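You operate a simulated robot arm through the tools that you are given. There is no shell and no other tool.

You run a simulated two-armed robot. Do the job below in one go: nothing can be reset, and whatever is moved stays where it is left.

TASK
Put the brown short profile on the long tray and lay the other steel bar in the channel.
Fine: draw the red slide back and open the clamp first; the pushed bar stays in its profile; turn the pressure dial to 2 bar.

The check looks at the end state, three seconds after you hand in, the way a careful person would. Anything else that was tipped, shoved, dropped, spilled or broken makes it a failure.

THE ROBOT
Two 7-joint arms with fingered hands on one trunk that stands fixed in place. Base frame: the origin is at the foot of the trunk, x ahead of it, y to its left, z up; the work surface is at about z = 84. Lengths are in cm, angles in degrees, forces in N, time in s.
The left shoulder is at [6.4, 17.4, 103.9], the right one opposite. With the tool pointing down near the work surface each hand reaches from about 32 to 76 cm from the base axis, measured 20 degrees to its own side. Payload 3.8 kg a hand.
The TCP of each hand is the grasp point between the finger pads, 2.6 cm short of the fingertips. In the tool frame z runs along the fingers and y along their closing line. The gripper opens to 13.2 cm. The gripper's body begins 7.3 cm behind the TCP. The gripper is a hand of 3 fingers: y runs from the thumb to the fingers, the wrist lies at [0, 0, -22.4] in the tool frame, and closing takes about 1.5 s.
Orientation is that of the tool frame in the base frame, as a unit quaternion [w, x, y, z]. With the fingers straight down and closing along the base's y, the tool's x points along the base's -x, its y along +y and its z along -z.

THE INTERFACE
- The arms move only by the tool apply_moves. It takes "left_targets", "right_targets" or both (then of equal length, played together; a hand with none holds still); each is one flat list of numbers, 7 for each row, row after row: the shift along the tool's x, y, z in cm, then the turn, a rotation vector about the tool's x, y, z in degrees, then the closure, from 0 (fully open) to 1 (shut). In form: [dx, dy, dz, wx, wy, wz, gripper, dx, dy, dz, wx, wy, wz, gripper, ...]. A call has 1 to 20 rows; each row shifts and turns the commanded pose from where the row before left it, along the tool's axes as they then stand. Rows are played at 5 a second. More than 5 cm and 8.6 degrees between two rows, or a gripper value outside its range, and nothing of the call is played. Where a pose cannot be reached the arm comes as near as it can. A force on the tool above 70 N (or 10 N above the force at the start of the call, whichever is more), or a blocked arm, ends the call early, and 0.2 s more pass. Each finger travels about 10.8 cm/s and halts on what it meets, pressing with about 29 N; the grip force reading is that of the motor and also rises with nothing between the fingers. The clock runs only during rows and for 0.2 s after the last one: add rows that do not move to give the fingers time. The reply holds the time, the measured pose of the TCP, the force on the tool along the base axes, the opening and the grip force, in the units named above and with some noise, with the torque about the TCP (base axes, N m) and any sound that the robot's microphone picked up.
- Cameras (640 x 400 px; columns grow to the right, rows downward): "scene" is now at [17.49, -0.26, 94.73]; the picture's right is [-0.13, -0.99, 0.00], its down [0.08, -0.01, -1.00] and it looks along [0.99, -0.13, 0.08] (base axes); focal length 262 px, centre (320, 200). "left" rides on the left gripper at [-6.2, 0.3, -9.2] in its tool frame; the picture's right is [-0.05, -1.00, 0.00], its down [0.83, -0.04, -0.56] and it looks along [0.56, -0.03, 0.83] (tool axes); focal length 230 px, centre (320, 200). "right" rides on the right gripper at [6.2, 0.3, -9.2] in its tool frame; the picture's right is [-0.05, 1.00, 0.00], its down [-0.83, -0.04, -0.56] and it looks along [-0.55, -0.03, 0.83] (tool axes); focal length 230 px, centre (320, 200).
- grab_frame(camera): a new picture of that camera. The clock stands still meanwhile.
- move_column(by): slides the trunk up (or, below 0, down) by that many cm; the arms and the scene camera ride with it, the base frame stays. It gives what a move gives, with no picture.
- hand_shape(shape, hand): the hand has 3 fingers and takes this shape, open, in about a second: jaw (thumb against the fingers, like two jaws); tri (thumb and two fingers); tip (a fingertip pinch); poke (one finger out to press); point (the index stretched); flat (the hand flat); cup (the hand cupped); fist (a fist). The gripper value then closes the fingers along that shape, each until it touches; the sizes above hold for jaw. It gives what a move gives, with no picture.
- pan_tilt(pan, tilt): turns the head with the scene camera to pan (to the left, within 60 degrees either way) and tilt (down, from -29 to 69), counted from straight ahead of the robot. It gives what a move gives.
- probe_pixels(camera, pixels): for up to 12 pixels [column, row] of the newest picture of that camera ("zoom" is the newest enlarged one), the place [x, y, z] in the base frame of the surface seen there, good to about 0.2 cm, but the place of the scene camera against the robot may be out by one fixed shift of up to 1.8 cm in any direction. The clock stands still meanwhile.
- zoom(camera, box): a new picture of the part [left, top, right, bottom] of that camera's present view, enlarged. The clock stands still meanwhile.
- close_job(): hands the job in; it is judged then, once.

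Leave the grippers open and the arms clear of the work at the hand-in unless told otherwise.

The tools are called after "Call:" as a command line: name --argument value ..., lists and objects as JSON in quotes. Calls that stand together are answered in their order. apply_moves: Moves the arms, as the interface text tells. Its arguments: {"type":"object","properties":{"left_targets":{"type":"array"},"right_targets":{"type":"array"}},"required":[]} The other tools are called the same way: move_column (by) slides the trunk up or down; hand_shape (shape, hand) gives the hand a shape; pan_tilt (pan, tilt) turns the head that bears the scene camera; grab_frame (camera) takes a picture; probe_pixels (camera, pixels) gives the place of the surface under pixels of a picture; zoom (camera, box) takes an enlarged picture of a part of a camera's view; close_job () hands the job in.

At the start:

```text
time_s: 0.0
left_eef_pos: [57.27, 20.23, 111.95]
left_tool_rot: [0.001, -0.001, 1.0, 0.0]
left_contact_force: [1.4, 0.0, 0.2]
left_ft_torque: [-0.01, 0.03, 0.0]
left_finger_gap: 13.19
left_finger_force: 0.2
left_shape: jaw
right_eef_pos: [53.46, -28.84, 111.95]
right_tool_rot: [0.0, -0.002, 1.0, 0.0]
right_contact_force: [-0.4, 0.0, -0.5]
right_ft_torque: [0.0, 0.0, -0.01]
right_finger_gap: 13.19
right_finger_force: 0.0
right_shape: jaw
trunk travel left (down, up): [-35.0, 13.2]
head pan, tilt: [-7.3, -4.6]
```

scene: 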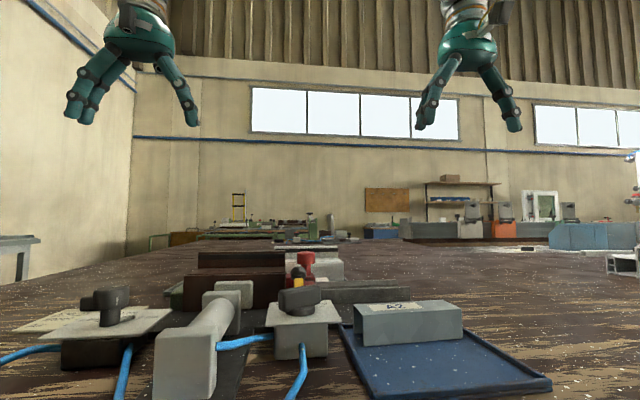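
right: 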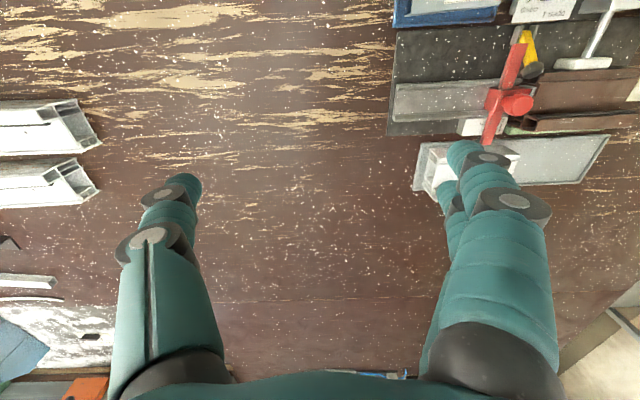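
left: 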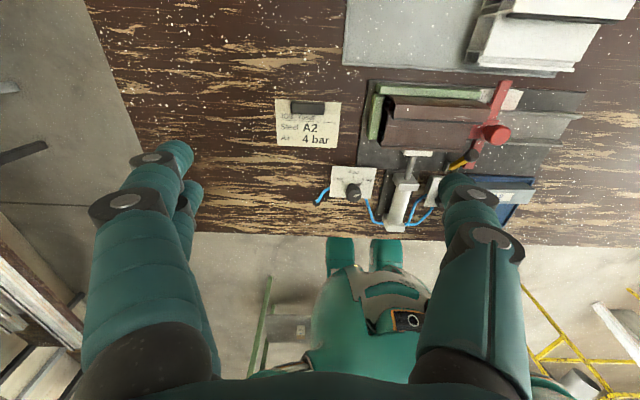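

I see a workbench with a fixture (red clamp, brown profile, pneumatic pusher), dials and trays. I'll first tilt the head down to look at the work area properly.

Call:
pan_tilt --pan 0 --tilt 40

Call:
grab_frame --camera "scene"

Call:
grab_frame --camera "left"

Call:
grab_frame --camera "right"

```text
time_s: 1.1
left_eef_pos: [57.33, 20.39, 111.89]
left_tool_rot: [0.001, -0.001, 1.0, -0.001]
left_contact_force: [0.4, 0.4, 0.5]
left_ft_torque: [0.0, -0.01, -0.03]
left_finger_gap: 13.19
left_finger_force: 0.0
left_shape: jaw
right_eef_pos: [53.5, -28.86, 111.96]
right_tool_rot: [0.0, -0.001, 1.0, 0.0]
right_contact_force: [0.9, -0.1, 0.6]
right_ft_torque: [0.03, -0.02, 0.02]
right_finger_gap: 13.18
right_finger_force: 0.1
right_shape: jaw
trunk travel left (down, up): [-35.0, 13.2]
head pan, tilt: [0.0, 40.0]
```

```text
taken
```

scene: 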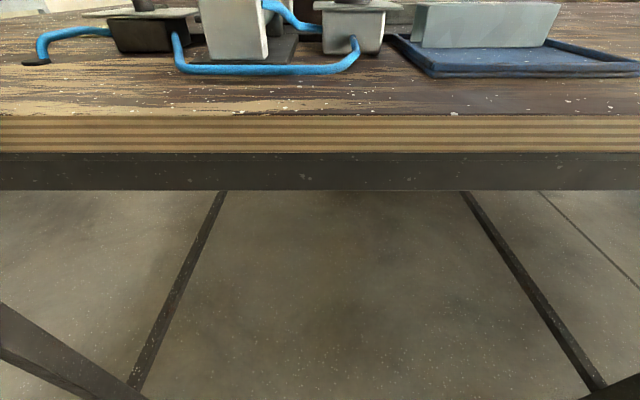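

```text
taken
```

left: 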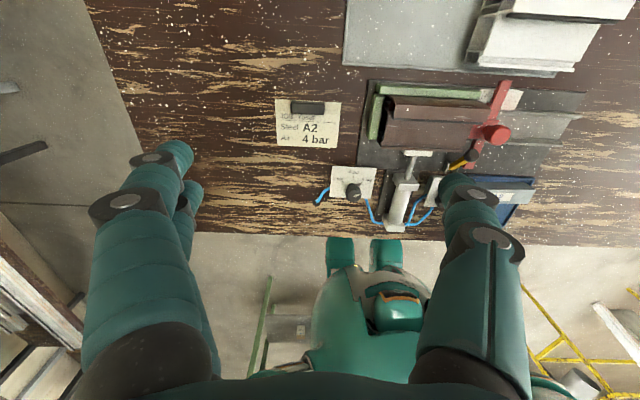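

```text
taken
```

right: 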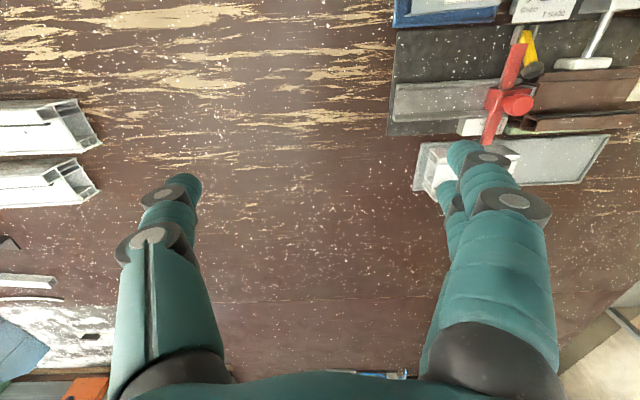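

The scene camera is low over the bench. I'll raise the trunk for a better overview and tilt moderately, then zoom.

Call:
move_column --by 13

Call:
pan_tilt --pan 0 --tilt 28

Call:
grab_frame --camera "scene"

Call:
grab_frame --camera "left"

Call:
zoom --camera "left" --box '[250, 60, 570, 260]'

Call:
zoom --camera "scene" --box '[0, 0, 640, 200]'

```text
time_s: 2.7
left_eef_pos: [57.47, 20.22, 124.71]
left_tool_rot: [-0.002, -0.001, 1.0, 0.0]
left_contact_force: [0.2, 0.2, 0.0]
left_ft_torque: [0.01, 0.0, -0.02]
left_finger_gap: 13.2
left_finger_force: 0.1
left_shape: jaw
right_eef_pos: [53.66, -28.82, 124.84]
right_tool_rot: [-0.001, -0.001, 1.0, 0.0]
right_contact_force: [0.3, -0.5, -0.2]
right_ft_torque: [0.02, 0.01, 0.0]
right_finger_gap: 13.17
right_finger_force: 0.0
right_shape: jaw
trunk travel left (down, up): [-48.0, 0.2]
head pan, tilt: [0.0, 40.0]
```

```text
time_s: 3.4
left_eef_pos: [57.33, 20.37, 124.98]
left_tool_rot: [0.0, -0.001, 1.0, 0.001]
left_contact_force: [0.6, 0.2, -0.6]
left_ft_torque: [0.0, -0.03, -0.01]
left_finger_gap: 13.17
left_finger_force: 0.0
left_shape: jaw
right_eef_pos: [53.47, -28.8, 125.1]
right_tool_rot: [0.0, -0.001, 1.0, 0.0]
right_contact_force: [0.6, -0.6, 0.5]
right_ft_torque: [0.01, 0.0, 0.02]
right_finger_gap: 13.18
right_finger_force: 0.0
right_shape: jaw
trunk travel left (down, up): [-48.0, 0.2]
head pan, tilt: [0.0, 28.0]
```

```text
taken
```

scene: 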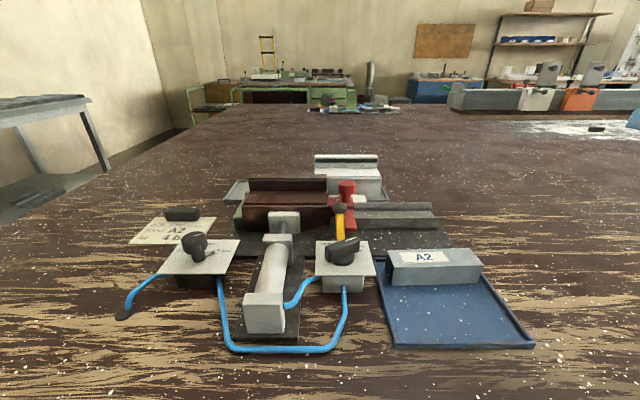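

```text
taken
```

left: 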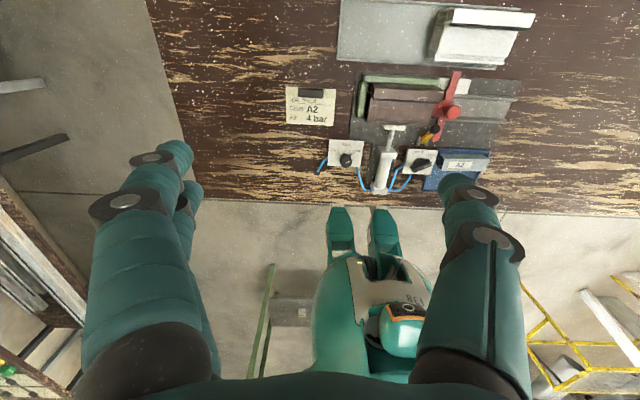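

```text
2.00 times, centred on (410, 160) of left
```

zoom: 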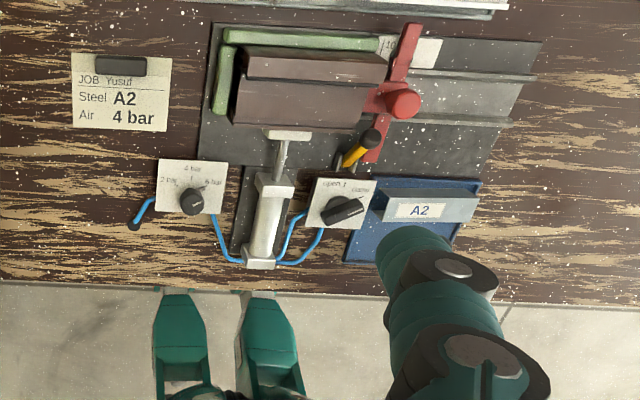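

```text
1.00 times, centred on (320, 100) of scene (not enlarged: the box is as wide or as high as the picture)
```

zoom: 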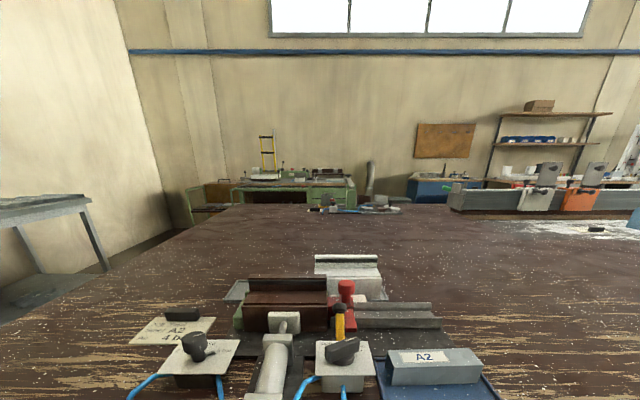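

Now enlarged views of each part: the fixture, dials, trays.

Call:
zoom --camera "scene" --box '[200, 140, 460, 300]'

Call:
zoom --camera "scene" --box '[120, 190, 360, 340]'

Call:
zoom --camera "scene" --box '[300, 210, 540, 360]'

Call:
zoom --camera "left" --box '[340, 60, 540, 185]'

Call:
zoom --camera "left" --box '[320, 0, 560, 150]'

Call:
grab_frame --camera "right"

```text
2.46 times, centred on (330, 220) of scene
```

zoom: 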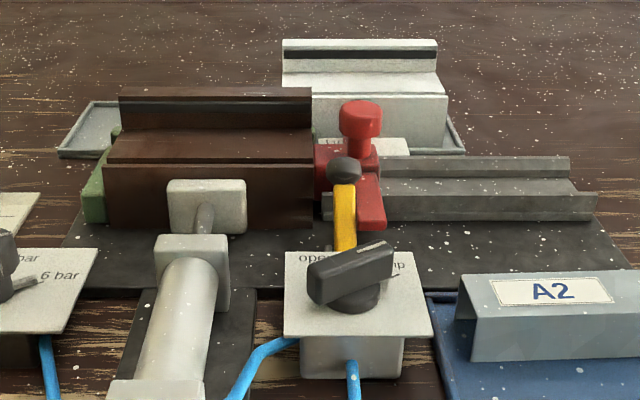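

```text
2.67 times, centred on (240, 265) of scene
```

zoom: 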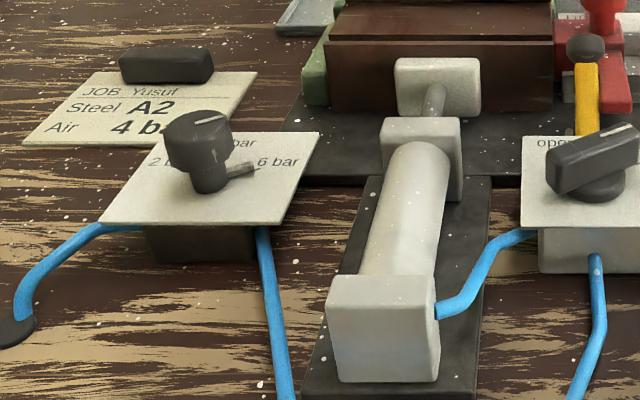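

```text
2.67 times, centred on (420, 285) of scene
```

zoom: 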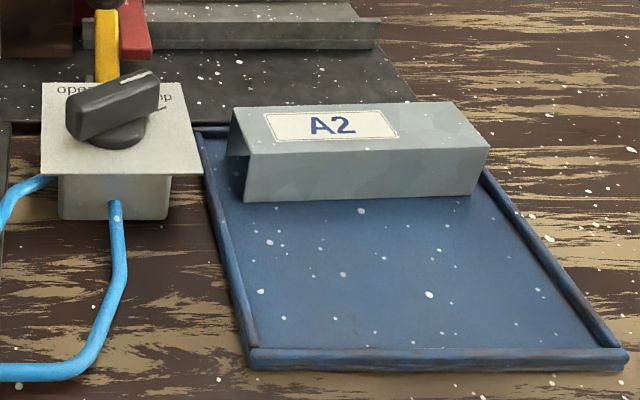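

```text
3.20 times, centred on (440, 122) of left
```

zoom: 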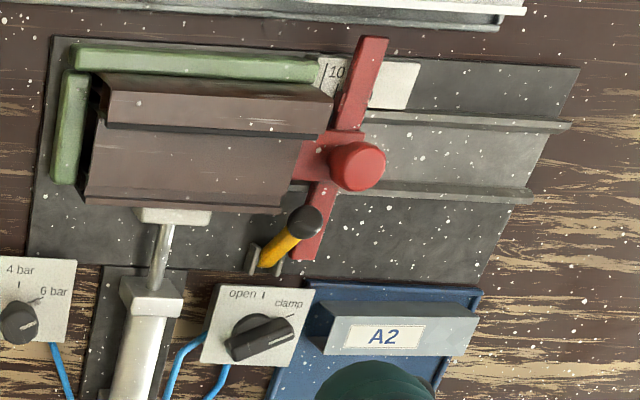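

```text
2.67 times, centred on (440, 75) of left
```

zoom: 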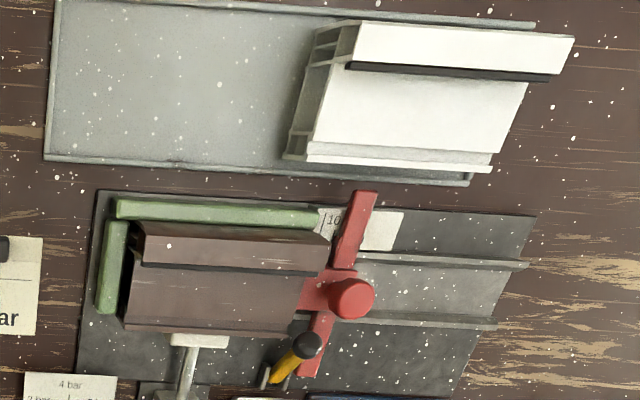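

```text
taken
```

right: 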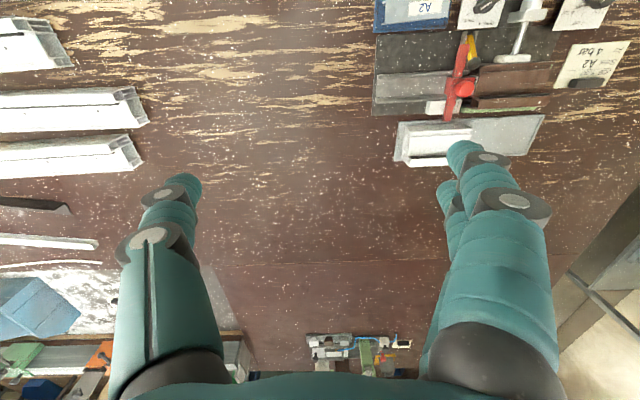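

Let me measure key points with both the scene camera and the left hand camera (to find the scene camera's fixed shift).

Call:
probe_pixels --camera "scene" --pixels '[[346, 186], [346, 226], [340, 207], [284, 216], [265, 290], [194, 240], [343, 248], [420, 257], [480, 262], [270, 183], [285, 200], [400, 215]]'

Call:
probe_pixels --camera "left" --pixels '[[451, 112], [454, 76], [435, 130], [434, 128], [397, 128], [346, 160], [421, 163], [458, 164], [400, 92], [400, 108], [490, 95], [490, 110]]'

```text
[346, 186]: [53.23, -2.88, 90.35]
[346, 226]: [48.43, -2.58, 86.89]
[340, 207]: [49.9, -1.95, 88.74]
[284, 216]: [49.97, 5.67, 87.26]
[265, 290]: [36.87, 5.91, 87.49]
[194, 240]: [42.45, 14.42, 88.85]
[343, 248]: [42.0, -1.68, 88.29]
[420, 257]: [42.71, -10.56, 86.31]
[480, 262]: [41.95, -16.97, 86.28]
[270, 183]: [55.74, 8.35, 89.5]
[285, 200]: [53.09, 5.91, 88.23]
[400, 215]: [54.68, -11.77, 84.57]
```

```text
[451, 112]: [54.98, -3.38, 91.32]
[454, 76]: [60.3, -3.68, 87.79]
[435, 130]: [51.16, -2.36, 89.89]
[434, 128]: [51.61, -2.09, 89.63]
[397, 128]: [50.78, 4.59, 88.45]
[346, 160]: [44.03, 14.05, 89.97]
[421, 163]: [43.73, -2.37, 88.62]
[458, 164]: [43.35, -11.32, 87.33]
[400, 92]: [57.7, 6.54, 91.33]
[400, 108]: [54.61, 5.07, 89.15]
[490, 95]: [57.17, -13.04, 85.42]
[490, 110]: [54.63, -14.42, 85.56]
```

The left hand camera gives a good top-down view. I'll bring the left hand over the fixture (to about x 54, y 5, z 108), well above everything, to look closer.

Call:
apply_moves --left_targets '[0.55, -2.6, 2.8, 0, 0, 0, 0, 0.55, -2.6, 2.8, 0, 0, 0, 0, 0.55, -2.6, 2.8, 0, 0, 0, 0, 0.55, -2.6, 2.8, 0, 0, 0, 0, 0.55, -2.6, 2.8, 0, 0, 0, 0, 0.55, -2.6, 2.8, 0, 0, 0, 0, 0, 0, 0, 0, 0, 0, 0]'

Call:
grab_frame --camera "left"

Call:
zoom --camera "left" --box '[200, 60, 440, 210]'

```text
time_s: 5.0
left_eef_pos: [54.12, 4.52, 108.35]
left_tool_rot: [0.001, -0.001, 1.0, -0.001]
left_contact_force: [-0.6, 0.5, -0.1]
left_ft_torque: [-0.02, 0.06, 0.01]
left_finger_gap: 13.23
left_finger_force: 0.0
left_shape: jaw
right_eef_pos: [53.53, -28.87, 124.97]
right_tool_rot: [0.0, -0.001, 1.0, 0.0]
right_contact_force: [0.3, -0.3, 0.2]
right_ft_torque: [-0.03, -0.01, -0.04]
right_finger_gap: 13.2
right_finger_force: 0.0
right_shape: jaw
trunk travel left (down, up): [-48.0, 0.2]
head pan, tilt: [0.0, 28.0]
```

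```text
taken
```

left: 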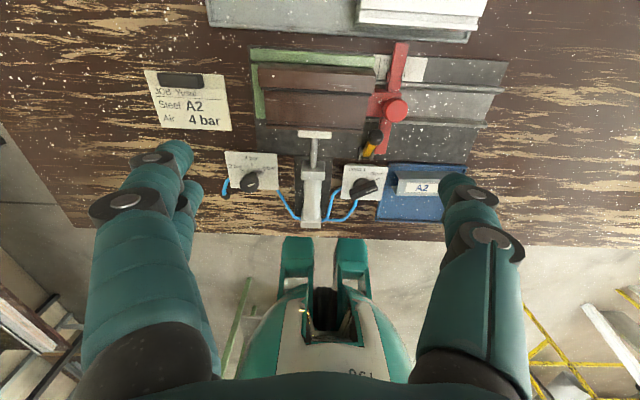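

```text
2.67 times, centred on (320, 135) of left
```

zoom: 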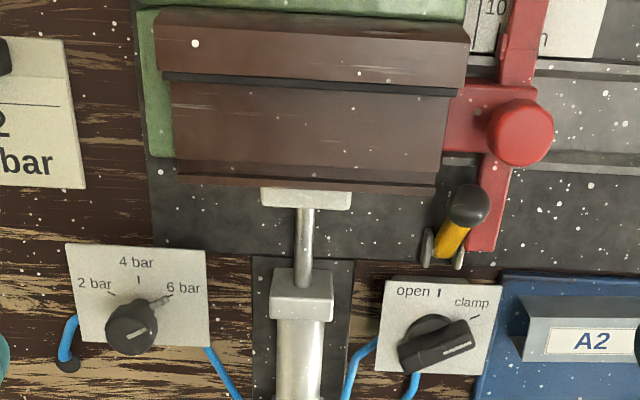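

I see the dial with a small pointer near "6 bar", the valve knob at "clamp", and a yellow lever beside the red slide. I'll zoom on each more strongly.

Call:
zoom --camera "left" --box '[345, 85, 425, 165]'

Call:
zoom --camera "left" --box '[215, 140, 295, 200]'

Call:
zoom --camera "left" --box '[330, 155, 410, 205]'

Call:
zoom --camera "scene" --box '[300, 170, 400, 240]'

Call:
zoom --camera "right" --box '[370, 0, 640, 180]'

```text
5.00 times, centred on (385, 125) of left
```

zoom: 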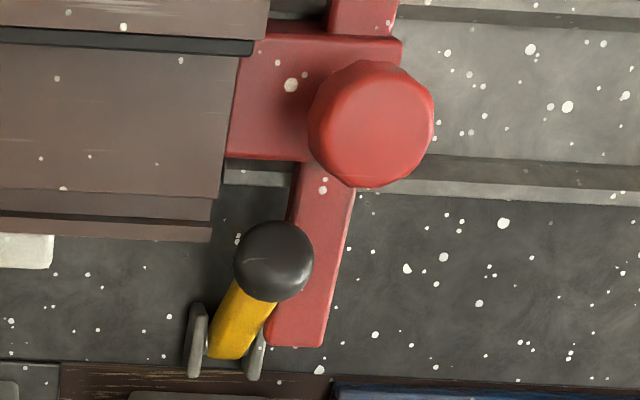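

```text
6.67 times, centred on (255, 170) of left
```

zoom: 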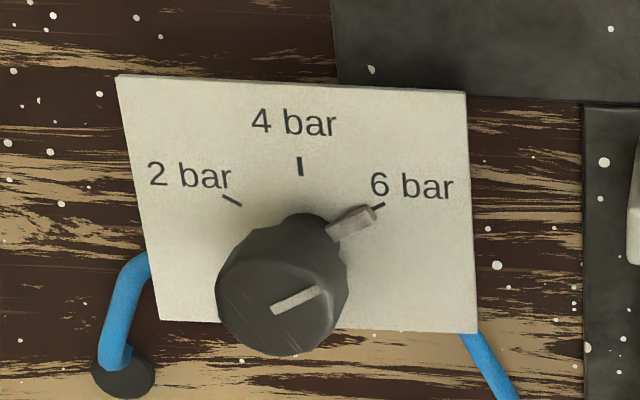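

```text
8.00 times, centred on (370, 180) of left
```

zoom: 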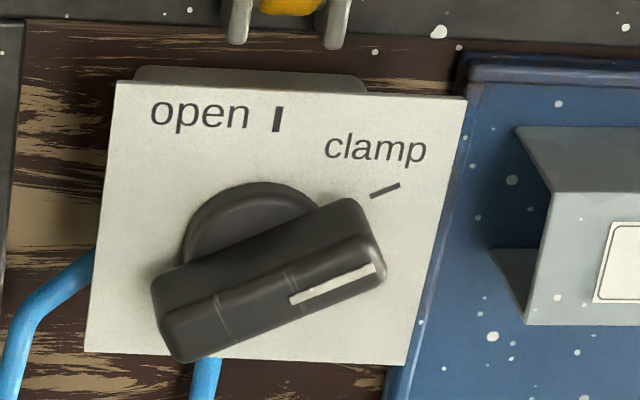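

```text
5.71 times, centred on (350, 205) of scene
```

zoom: 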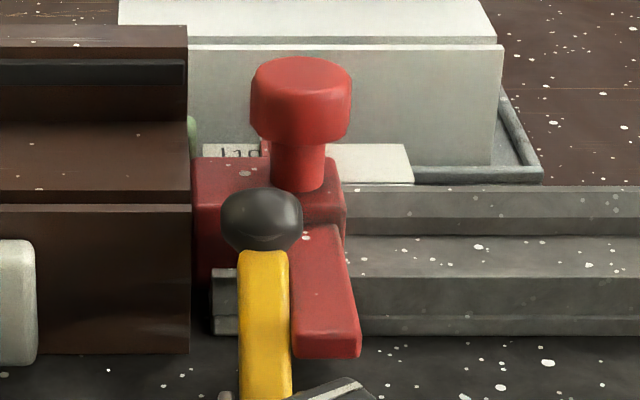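

```text
2.22 times, centred on (505, 90) of right
```

zoom: 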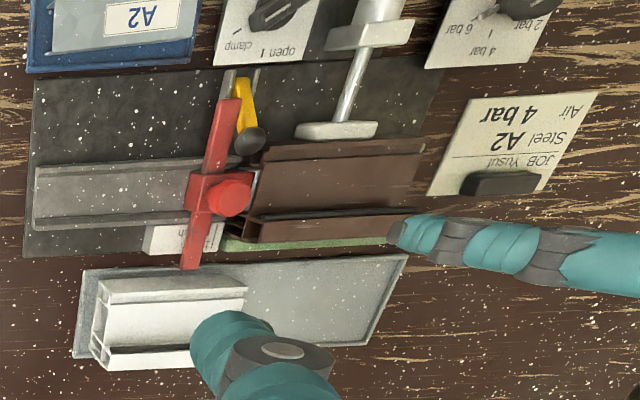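

The lever sits on the +y side of the red crossbar. I want a view from the right side of the profile's end, so I'll bring the right hand over (about x 55, y −18, z 108) and turn it 90° so that its camera looks along +y.

Call:
apply_moves --right_targets '[-0.3, 2.2, 3.4, 0, 0, 0, 0, -0.3, 2.2, 3.4, 0, 0, 0, 0, -0.3, 2.2, 3.4, 0, 0, 0, 0, -0.3, 2.2, 3.4, 0, 0, 0, 0, -0.3, 2.2, 3.4, 0, 0, 0, 0, 0, 0, 0, 0, 0, -8.2, 0, 0, 0, 0, 0, 0, -8.2, 0, 0, 0, 0, 0, 0, -8.2, 0, 0, 0, 0, 0, 0, -8.2, 0, 0, 0, 0, 0, 0, -8.2, 0, 0, 0, 0, 0, 0, -8.2, 0, 0, 0, 0, 0, 0, -8.2, 0, 0, 0, 0, 0, 0, -8.2, 0, 0, 0, 0, 0, 0, -8.2, 0, 0, 0, 0, 0, 0, -8.2, 0, 0, 0, 0, 0, 0, -8.0, 0, 0, 0, 0, 0, 0, 0, 0]'

Call:
grab_frame --camera "right"

Call:
zoom --camera "right" --box '[220, 60, 420, 200]'

Call:
grab_frame --camera "scene"

```text
time_s: 8.6
left_eef_pos: [54.23, 4.5, 108.36]
left_tool_rot: [0.0, -0.001, 1.0, 0.001]
left_contact_force: [-0.3, -0.6, 0.7]
left_ft_torque: [0.01, 0.0, -0.04]
left_finger_gap: 13.21
left_finger_force: 0.0
left_shape: jaw
right_eef_pos: [55.09, -17.82, 107.99]
right_tool_rot: [-0.001, 0.708, -0.706, 0.001]
right_contact_force: [0.0, -0.5, 0.8]
right_ft_torque: [0.0, 0.03, -0.03]
right_finger_gap: 13.2
right_finger_force: 0.1
right_shape: jaw
trunk travel left (down, up): [-48.0, 0.2]
head pan, tilt: [0.0, 28.0]
```

```text
taken
```

right: 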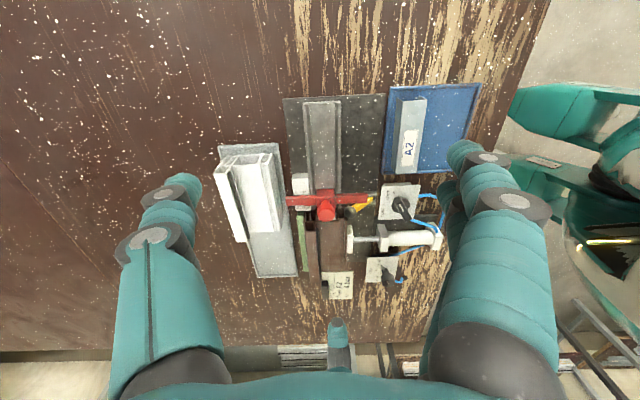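

```text
2.86 times, centred on (320, 130) of right
```

zoom: 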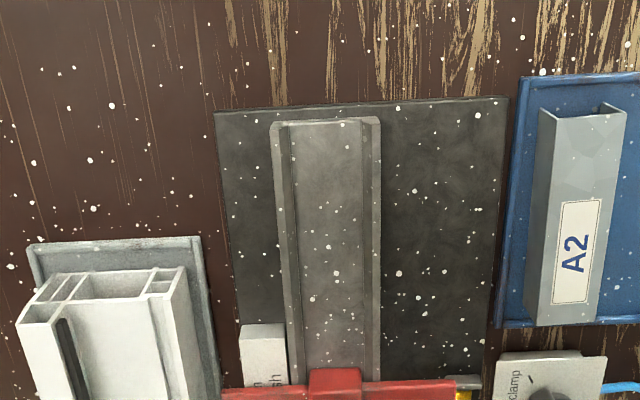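

```text
taken
```

scene: 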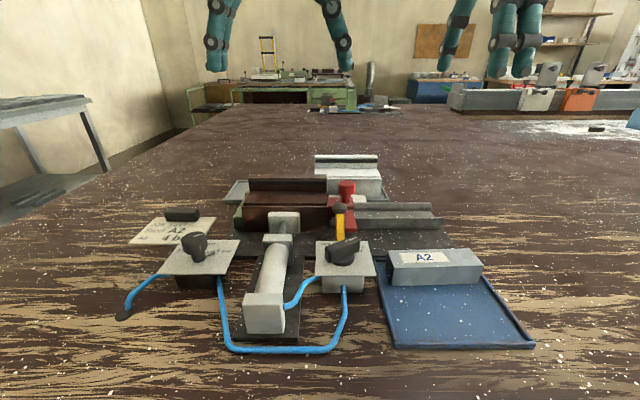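

I have a view from the right side (image is upside down: image-down is +y). Zooming to the red slide and the white label.

Call:
zoom --camera "right" --box '[270, 160, 400, 250]'

Call:
zoom --camera "right" --box '[280, 165, 330, 215]'

Call:
zoom --camera "left" --box '[360, 40, 440, 90]'

Call:
probe_pixels --camera "right" --pixels '[[325, 212], [350, 198], [295, 201], [362, 207], [305, 100], [321, 100], [339, 100], [321, 150], [340, 150], [305, 150], [400, 100], [424, 100]]'

```text
4.44 times, centred on (335, 205) of right
```

zoom: 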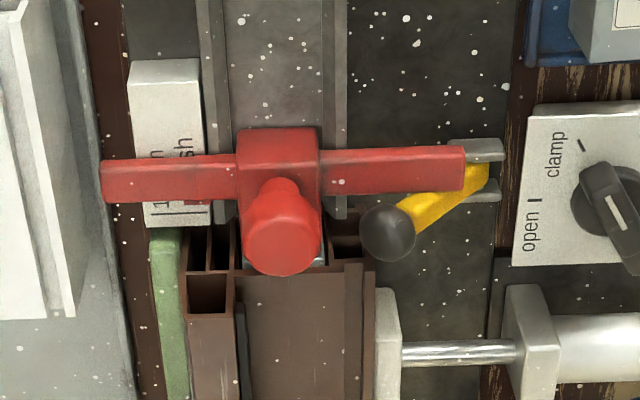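

```text
8.00 times, centred on (305, 190) of right
```

zoom: 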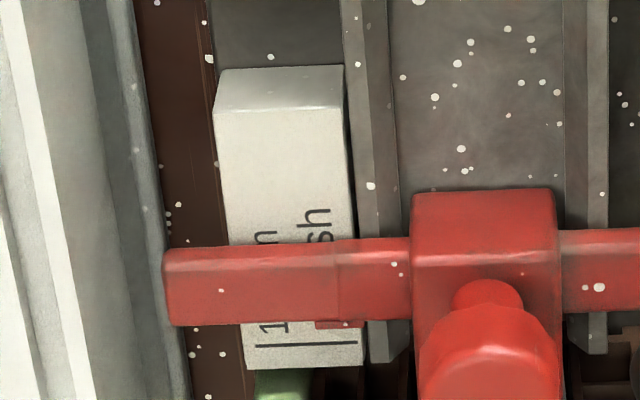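

```text
8.00 times, centred on (400, 65) of left
```

zoom: 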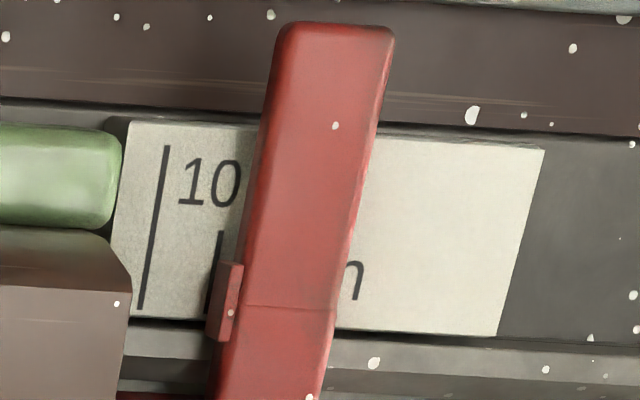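

```text
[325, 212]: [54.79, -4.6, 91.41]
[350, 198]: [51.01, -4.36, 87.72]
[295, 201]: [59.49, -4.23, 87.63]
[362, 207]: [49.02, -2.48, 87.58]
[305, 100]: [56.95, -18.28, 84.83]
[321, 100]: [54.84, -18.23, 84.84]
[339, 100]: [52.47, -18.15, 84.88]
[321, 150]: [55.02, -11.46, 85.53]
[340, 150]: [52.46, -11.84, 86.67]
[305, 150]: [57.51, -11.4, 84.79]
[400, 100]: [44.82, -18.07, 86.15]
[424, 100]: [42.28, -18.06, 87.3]
```

Label says something like "10 mm push". Let me measure the slide, knob, lever and profile geometry on enlarged pictures.

Call:
zoom --camera "right" --box '[270, 160, 400, 250]'

Call:
probe_pixels --camera "zoom" --pixels '[[282, 245], [282, 215], [245, 245], [320, 245], [282, 265], [282, 145], [390, 225], [480, 190], [445, 175], [350, 175], [120, 175], [300, 290]]'

Call:
probe_pixels --camera "zoom" --pixels '[[205, 330], [205, 290], [210, 245], [225, 300], [350, 290], [370, 290], [310, 264], [240, 258], [345, 250], [170, 250], [170, 190], [385, 320]]'

```text
4.44 times, centred on (335, 205) of right
```

zoom: 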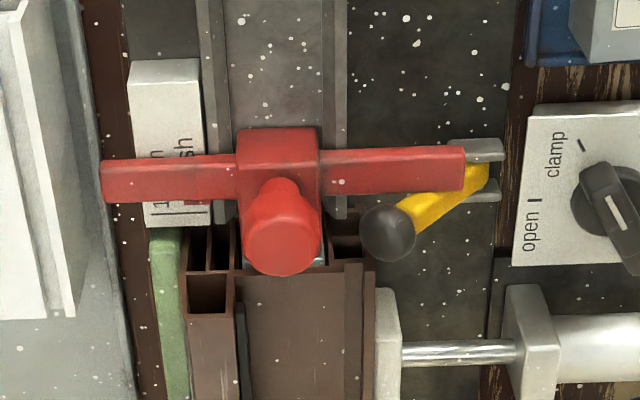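

```text
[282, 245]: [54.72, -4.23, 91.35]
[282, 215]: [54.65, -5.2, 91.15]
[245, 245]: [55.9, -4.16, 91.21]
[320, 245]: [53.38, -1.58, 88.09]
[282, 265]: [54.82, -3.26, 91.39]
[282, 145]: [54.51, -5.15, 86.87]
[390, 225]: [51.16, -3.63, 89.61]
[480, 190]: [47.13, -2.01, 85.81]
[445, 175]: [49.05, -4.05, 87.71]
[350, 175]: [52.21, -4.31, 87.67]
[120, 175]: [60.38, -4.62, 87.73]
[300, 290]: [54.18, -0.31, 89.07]
```

```text
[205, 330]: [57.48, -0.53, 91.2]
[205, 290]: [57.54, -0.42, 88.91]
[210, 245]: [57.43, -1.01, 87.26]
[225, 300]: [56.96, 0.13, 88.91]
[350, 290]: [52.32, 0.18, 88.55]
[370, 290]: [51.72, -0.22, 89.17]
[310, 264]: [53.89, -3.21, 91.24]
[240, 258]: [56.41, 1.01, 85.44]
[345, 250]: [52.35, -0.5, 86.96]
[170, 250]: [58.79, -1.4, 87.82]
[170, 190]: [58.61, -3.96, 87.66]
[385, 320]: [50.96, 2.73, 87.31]
```

Knob centre is about (54.75, −4.2), top z 91.4, the yellow lever's ball is about (51.1, −2.9, 89.4), so I must avoid closing along x there. I'll turn the right hand another 90° (thumb to the +y side) and shift the left hand away toward the pressure dial.

Call:
apply_moves --left_targets '[2.5, 2.4, 0, 0, 0, 0, 0, 2.5, 2.4, 0, 0, 0, 0, 0, 2.5, 2.4, 0, 0, 0, 0, 0, 2.5, 2.4, 0, 0, 0, 0, 0, 0, 0, 0, 0, 0, 0, 0, 0, 0, 0, 0, 0, 0, 0, 0, 0, 0, 0, 0, 0, 0, 0, 0, 0, 0, 0, 0, 0, 0, 0, 0, 0, 0, 0, 0, 0, 0, 0, 0, 0, 0, 0, 0, 0, 0, 0, 0, 0, 0, 0, 0, 0, 0, 0, 0, 0]' --right_targets '[0, 0, 0, 0, 0, -8.2, 0, 0, 0, 0, 0, 0, -8.2, 0, 0, 0, 0, 0, 0, -8.2, 0, 0, 0, 0, 0, 0, -8.2, 0, 0, 0, 0, 0, 0, -8.2, 0, 0, 0, 0, 0, 0, -8.2, 0, 0, 0, 0, 0, 0, -8.2, 0, 0, 0, 0, 0, 0, -8.2, 0, 0, 0, 0, 0, 0, -8.2, 0, 0, 0, 0, 0, 0, -8.2, 0, 0, 0, 0, 0, 0, -8.0, 0, 0, 0, 0, 0, 0, 0, 0]'

Call:
grab_frame --camera "right"

Call:
grab_frame --camera "left"

Call:
grab_frame --camera "scene"

```text
time_s: 11.2
left_eef_pos: [44.29, 14.29, 108.22]
left_tool_rot: [0.0, 0.0, 1.0, 0.0]
left_contact_force: [0.0, 0.3, -0.2]
left_ft_torque: [0.0, 0.01, -0.01]
left_finger_gap: 13.2
left_finger_force: 0.0
left_shape: jaw
right_eef_pos: [55.0, -17.86, 108.1]
right_tool_rot: [0.0, 1.0, 0.002, 0.0]
right_contact_force: [0.7, 1.0, 0.0]
right_ft_torque: [0.01, 0.02, 0.03]
right_finger_gap: 13.2
right_finger_force: 0.0
right_shape: jaw
trunk travel left (down, up): [-48.0, 0.2]
head pan, tilt: [0.0, 28.0]
```

```text
taken
```

right: 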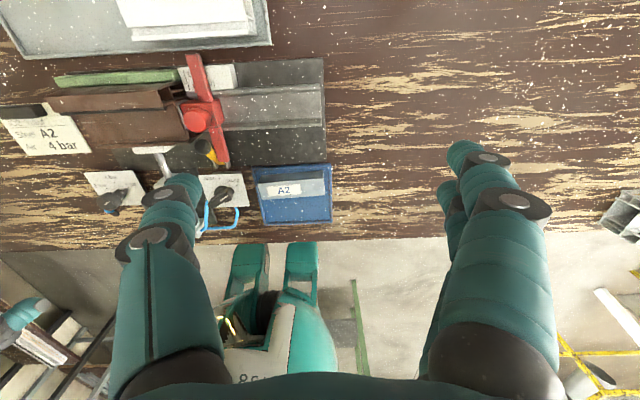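

```text
taken
```

left: 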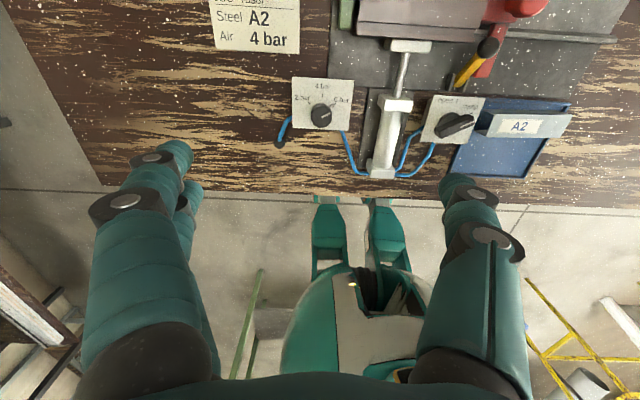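

```text
taken
```

scene: 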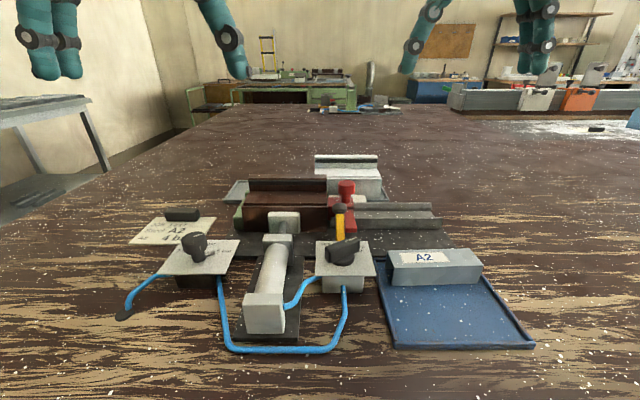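

Right hand is turned with the thumb on the +y side. I'll re-measure the knob from this view before descending.

Call:
zoom --camera "right" --box '[140, 50, 260, 170]'

Call:
zoom --camera "left" --box '[280, 60, 400, 140]'

```text
3.33 times, centred on (200, 110) of right
```

zoom: 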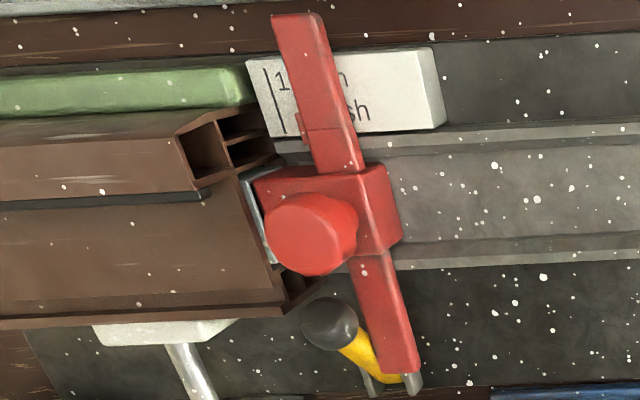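

```text
5.00 times, centred on (340, 100) of left
```

zoom: 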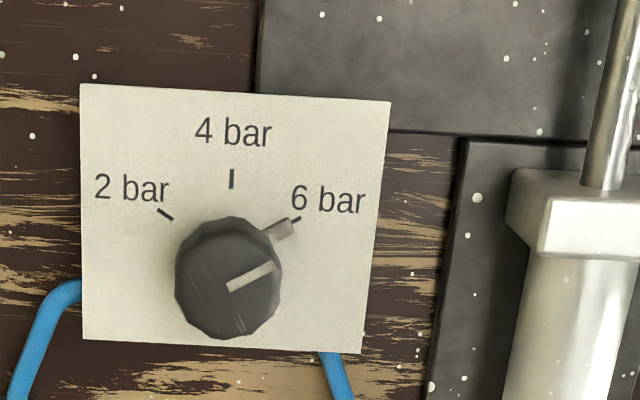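

Probing the dial in the newest zoom, then I'll zoom again onto the red knob from the right camera.

Call:
probe_pixels --camera "zoom" --pixels '[[228, 275], [185, 270], [275, 280], [228, 235], [228, 325], [120, 300], [165, 214], [231, 178], [297, 218], [280, 230], [85, 90], [385, 105]]'

Call:
zoom --camera "right" --box '[140, 50, 260, 170]'

Call:
probe_pixels --camera "zoom" --pixels '[[310, 235], [275, 235], [345, 235], [310, 200], [310, 268], [375, 190], [280, 185], [262, 200], [255, 180], [330, 325], [395, 330], [310, 80]]'

```text
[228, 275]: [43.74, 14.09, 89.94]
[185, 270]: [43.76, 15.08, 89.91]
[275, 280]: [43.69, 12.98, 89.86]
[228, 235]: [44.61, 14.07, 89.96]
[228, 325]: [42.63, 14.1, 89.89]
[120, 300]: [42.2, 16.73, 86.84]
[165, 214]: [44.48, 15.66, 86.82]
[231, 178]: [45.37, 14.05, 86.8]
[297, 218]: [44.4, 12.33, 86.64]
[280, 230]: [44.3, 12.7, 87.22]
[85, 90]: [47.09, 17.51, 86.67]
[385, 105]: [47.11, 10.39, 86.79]
```

```text
3.33 times, centred on (200, 110) of right
```

zoom: 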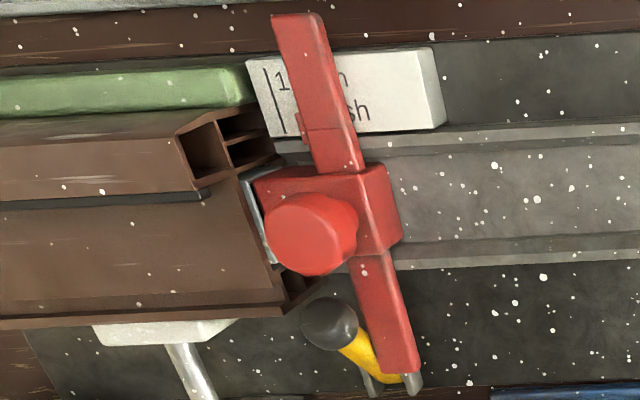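

```text
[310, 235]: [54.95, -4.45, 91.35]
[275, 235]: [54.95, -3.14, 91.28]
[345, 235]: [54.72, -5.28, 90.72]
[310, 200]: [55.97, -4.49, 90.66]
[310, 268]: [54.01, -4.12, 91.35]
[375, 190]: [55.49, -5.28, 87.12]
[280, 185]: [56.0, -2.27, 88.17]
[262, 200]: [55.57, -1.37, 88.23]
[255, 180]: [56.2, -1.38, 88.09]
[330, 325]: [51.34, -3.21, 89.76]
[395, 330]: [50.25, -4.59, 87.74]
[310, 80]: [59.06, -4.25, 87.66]
```

Knob: centre (54.9, −4.2), radius ≈1.1, top 91.35. Pre-closing the right hand to about 4 cm gap and moving above the knob at z≈98.

Call:
apply_moves --right_targets '[0, -3.4, 2.5, 0, 0, 0, 0.3, 0, -3.4, 2.5, 0, 0, 0, 0.5, 0, -3.4, 2.5, 0, 0, 0, 0.68, -0.1, -3.46, 2.6, 0, 0, 0, 0.68, 0, 0, 0, 0, 0, 0, 0.68, 0, 0, 0, 0, 0, 0, 0.68]'

Call:
grab_frame --camera "right"

Call:
grab_frame --camera "scene"

```text
time_s: 12.6
left_eef_pos: [44.15, 14.34, 108.08]
left_tool_rot: [0.0, 0.0, 1.0, -0.001]
left_contact_force: [-0.6, 0.3, 0.6]
left_ft_torque: [0.0, 0.06, 0.02]
left_finger_gap: 13.19
left_finger_force: 0.1
left_shape: jaw
right_eef_pos: [55.75, -4.55, 98.65]
right_tool_rot: [0.001, 1.0, 0.0, 0.003]
right_contact_force: [0.0, 0.4, -0.7]
right_ft_torque: [0.02, -0.03, 0.0]
right_finger_gap: 4.23
right_finger_force: 0.0
right_shape: jaw
right hand out of reach, approached as far as the arm can: row 3
trunk travel left (down, up): [-48.0, 0.2]
head pan, tilt: [0.0, 28.0]
```

```text
taken
```

right: 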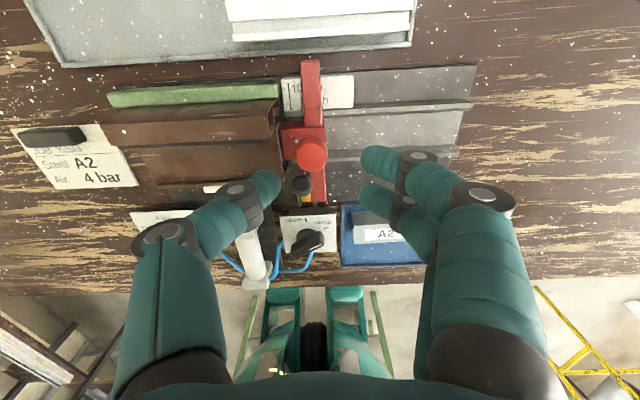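

```text
taken
```

scene: 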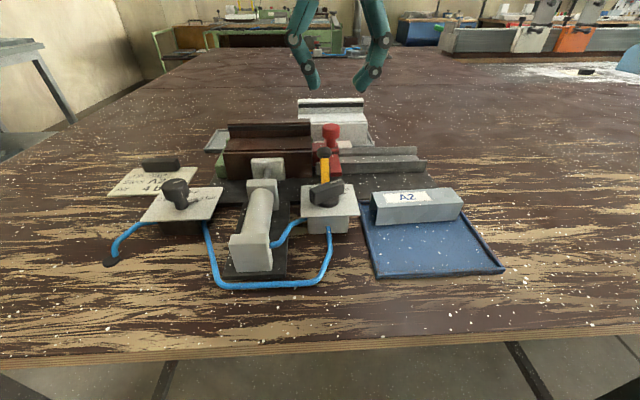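

The arm could not fully follow row 3, and the head camera view seems to have dipped. I'll re-check the head picture and try a small correction move of the right hand.

Call:
apply_moves --right_targets '[-0.4, -0.2, 0.3, 0, 0, 0, 0.68, -0.4, -0.15, 0.3, 0, 0, 0, 0.68, 0, 0, 0, 0, 0, 0, 0.68]'

Call:
grab_frame --camera "scene"

```text
time_s: 13.4
left_eef_pos: [44.08, 14.23, 108.08]
left_tool_rot: [0.0, 0.0, 1.0, 0.0]
left_contact_force: [0.9, -0.7, -0.4]
left_ft_torque: [0.01, 0.01, 0.02]
left_finger_gap: 13.19
left_finger_force: 0.1
left_shape: jaw
right_eef_pos: [55.29, -4.04, 97.65]
right_tool_rot: [0.0, 1.0, 0.001, 0.003]
right_contact_force: [0.0, -0.4, 0.4]
right_ft_torque: [0.02, -0.01, -0.01]
right_finger_gap: 4.24
right_finger_force: 0.0
right_shape: jaw
right hand out of reach, approached as far as the arm can: row 2
trunk travel left (down, up): [-48.0, 0.2]
head pan, tilt: [0.0, 28.0]
```

```text
taken
```

scene: 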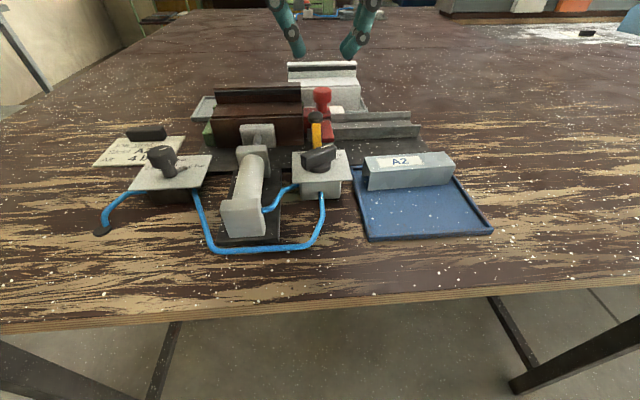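

The head camera keeps dipping as the right hand goes in, so the right arm likely is folding awkwardly near the head. I'll back the right hand out the way it came and check the head view again.

Call:
apply_moves --right_targets '[0, 3.4, -2.5, 0, 0, 0, 0.68, 0, 3.4, -2.5, 0, 0, 0, 0.68, 0, 3.4, -2.6, 0, 0, 0, 0.68, 0, 3.4, -2.6, 0, 0, 0, 0.68, 0, 0, 0, 0, 0, 0, 0.68]'

Call:
grab_frame --camera "scene"

Call:
grab_frame --camera "left"

```text
time_s: 14.6
left_eef_pos: [44.2, 14.18, 108.11]
left_tool_rot: [-0.001, -0.001, 1.0, 0.001]
left_contact_force: [0.2, -0.1, 0.5]
left_ft_torque: [0.02, -0.01, -0.04]
left_finger_gap: 13.19
left_finger_force: 0.0
left_shape: jaw
right_eef_pos: [55.77, -17.55, 107.58]
right_tool_rot: [0.0, 1.0, 0.0, -0.001]
right_contact_force: [0.0, 0.0, 0.1]
right_ft_torque: [0.0, 0.02, 0.0]
right_finger_gap: 4.27
right_finger_force: 0.1
right_shape: jaw
right hand out of reach, approached as far as the arm can: row 1
trunk travel left (down, up): [-48.0, 0.2]
head pan, tilt: [0.0, 28.0]
```

```text
taken
```

scene: 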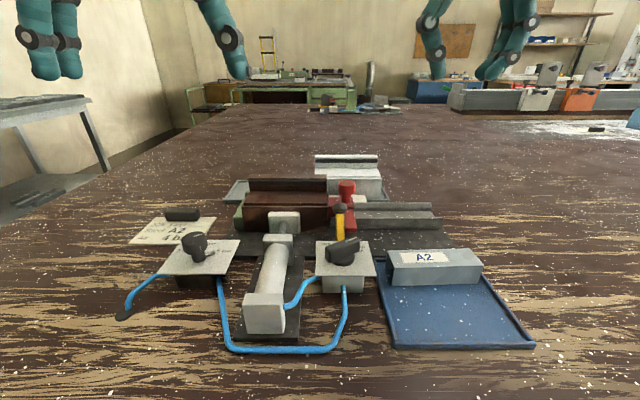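

```text
taken
```

left: 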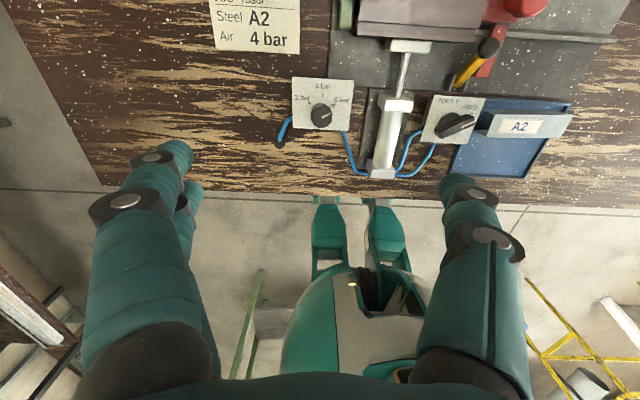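

The head sprang back, confirming arm/head contact in that posture. I'll turn the right hand back to its original yaw (thumb −y, fingers +y); finger pair is only about ±2.3 cm wide so it clears the lever's ball.

Call:
apply_moves --right_targets '[0, 0, 0, 0, 0, 8.5, 0.68, 0, 0, 0, 0, 0, 8.5, 0.68, 0, 0, 0, 0, 0, 8.5, 0.68, 0, 0, 0, 0, 0, 8.5, 0.68, 0, 0, 0, 0, 0, 8.5, 0.68, 0, 0, 0, 0, 0, 8.5, 0.68, 0, 0, 0, 0, 0, 8.5, 0.68, 0, 0, 0, 0, 0, 8.5, 0.68, 0, 0, 0, 0, 0, 8.5, 0.68, 0, 0, 0, 0, 0, 8.5, 0.68, 0, 0, 0, 0, 0, 8.5, 0.68, 0, 0, 0, 0, 0, 8.5, 0.68, 0, 0, 0, 0, 0, 8.5, 0.68, 0, 0, 0, 0, 0, 8.5, 0.68, 0, 0, 0, 0, 0, 8.5, 0.68, 0, 0, 0, 0, 0, 8.5, 0.68, 0, 0, 0, 0, 0, 8.5, 0.68, 0, 0, 0, 0, 0, 8.5, 0.68, 0, 0, 0, 0, 0, 8.5, 0.68, 0, 0, 0, 0, 0, 8.5, 0.68]'

Call:
apply_moves --right_targets '[0, 0, 0, 0, 0, 5, 0.68, 0, 0, 0, 0, 0, 5, 0.68, 0, 0, 0, 0, 0, 0, 0.68]'

Call:
grab_frame --camera "scene"

```text
time_s: 18.8
left_eef_pos: [44.24, 14.31, 108.1]
left_tool_rot: [0.0, -0.001, 1.0, 0.0]
left_contact_force: [-0.8, 0.2, 0.2]
left_ft_torque: [0.04, 0.01, -0.03]
left_finger_gap: 13.21
left_finger_force: 0.0
left_shape: jaw
right_eef_pos: [55.5, -17.41, 107.33]
right_tool_rot: [0.001, -0.086, 0.996, -0.001]
right_contact_force: [-1.3, 0.7, -0.3]
right_ft_torque: [0.04, -0.04, -0.03]
right_finger_gap: 4.28
right_finger_force: 0.0
right_shape: jaw
trunk travel left (down, up): [-48.0, 0.2]
head pan, tilt: [0.0, 28.0]
```

```text
time_s: 19.6
left_eef_pos: [44.29, 14.34, 108.0]
left_tool_rot: [0.0, -0.001, 1.0, 0.0]
left_contact_force: [-0.3, 0.5, 0.4]
left_ft_torque: [-0.03, 0.02, -0.03]
left_finger_gap: 13.18
left_finger_force: 0.1
left_shape: jaw
right_eef_pos: [55.52, -17.61, 107.32]
right_tool_rot: [0.0, 0.0, 1.0, 0.0]
right_contact_force: [0.0, -0.7, -0.4]
right_ft_torque: [-0.01, 0.01, 0.03]
right_finger_gap: 4.25
right_finger_force: 0.1
right_shape: jaw
trunk travel left (down, up): [-48.0, 0.2]
head pan, tilt: [0.0, 28.0]
```

```text
taken
```

scene: 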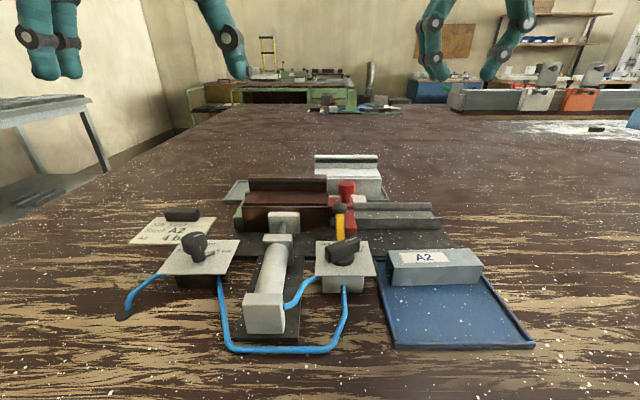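

Head view is unchanged. Now moving the right hand above the red knob at z≈98.

Call:
apply_moves --right_targets '[0.15, 3.35, 2.3, 0, 0, 0, 0.68, 0.15, 3.35, 2.3, 0, 0, 0, 0.68, 0.15, 3.35, 2.3, 0, 0, 0, 0.68, 0.15, 3.35, 2.4, 0, 0, 0, 0.68, 0, 0, 0, 0, 0, 0, 0.68]'

Call:
grab_frame --camera "scene"

Call:
grab_frame --camera "right"

```text
time_s: 20.8
left_eef_pos: [44.14, 14.24, 108.08]
left_tool_rot: [0.0, -0.001, 1.0, 0.0]
left_contact_force: [0.0, 0.2, 0.5]
left_ft_torque: [0.0, 0.01, 0.0]
left_finger_gap: 13.2
left_finger_force: 0.0
left_shape: jaw
right_eef_pos: [55.71, -4.11, 98.36]
right_tool_rot: [0.005, -0.001, 1.0, -0.001]
right_contact_force: [-0.2, -0.3, 0.2]
right_ft_torque: [0.0, -0.05, -0.01]
right_finger_gap: 4.24
right_finger_force: 0.1
right_shape: jaw
right hand out of reach, approached as far as the arm can: row 3
trunk travel left (down, up): [-48.0, 0.2]
head pan, tilt: [0.0, 28.0]
```

```text
taken
```

scene: 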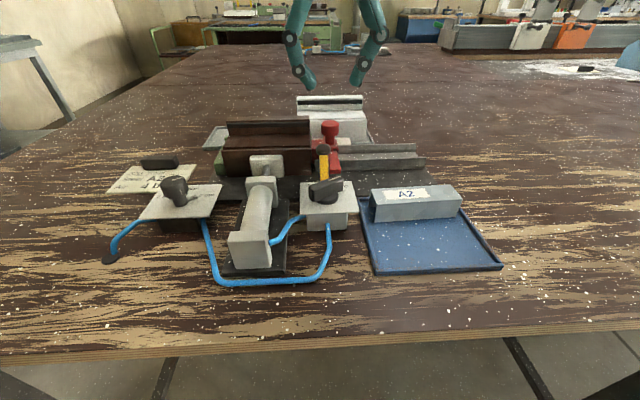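

```text
taken
```

right: 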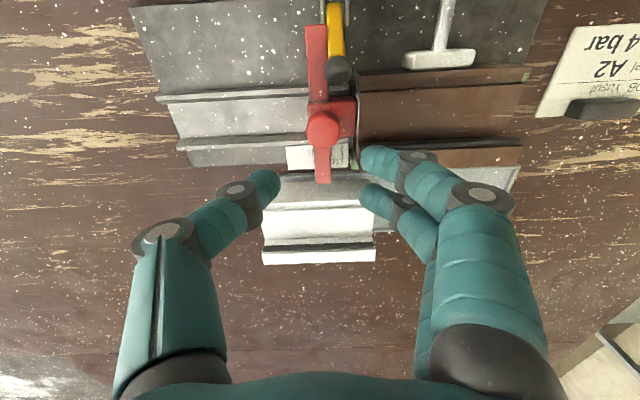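

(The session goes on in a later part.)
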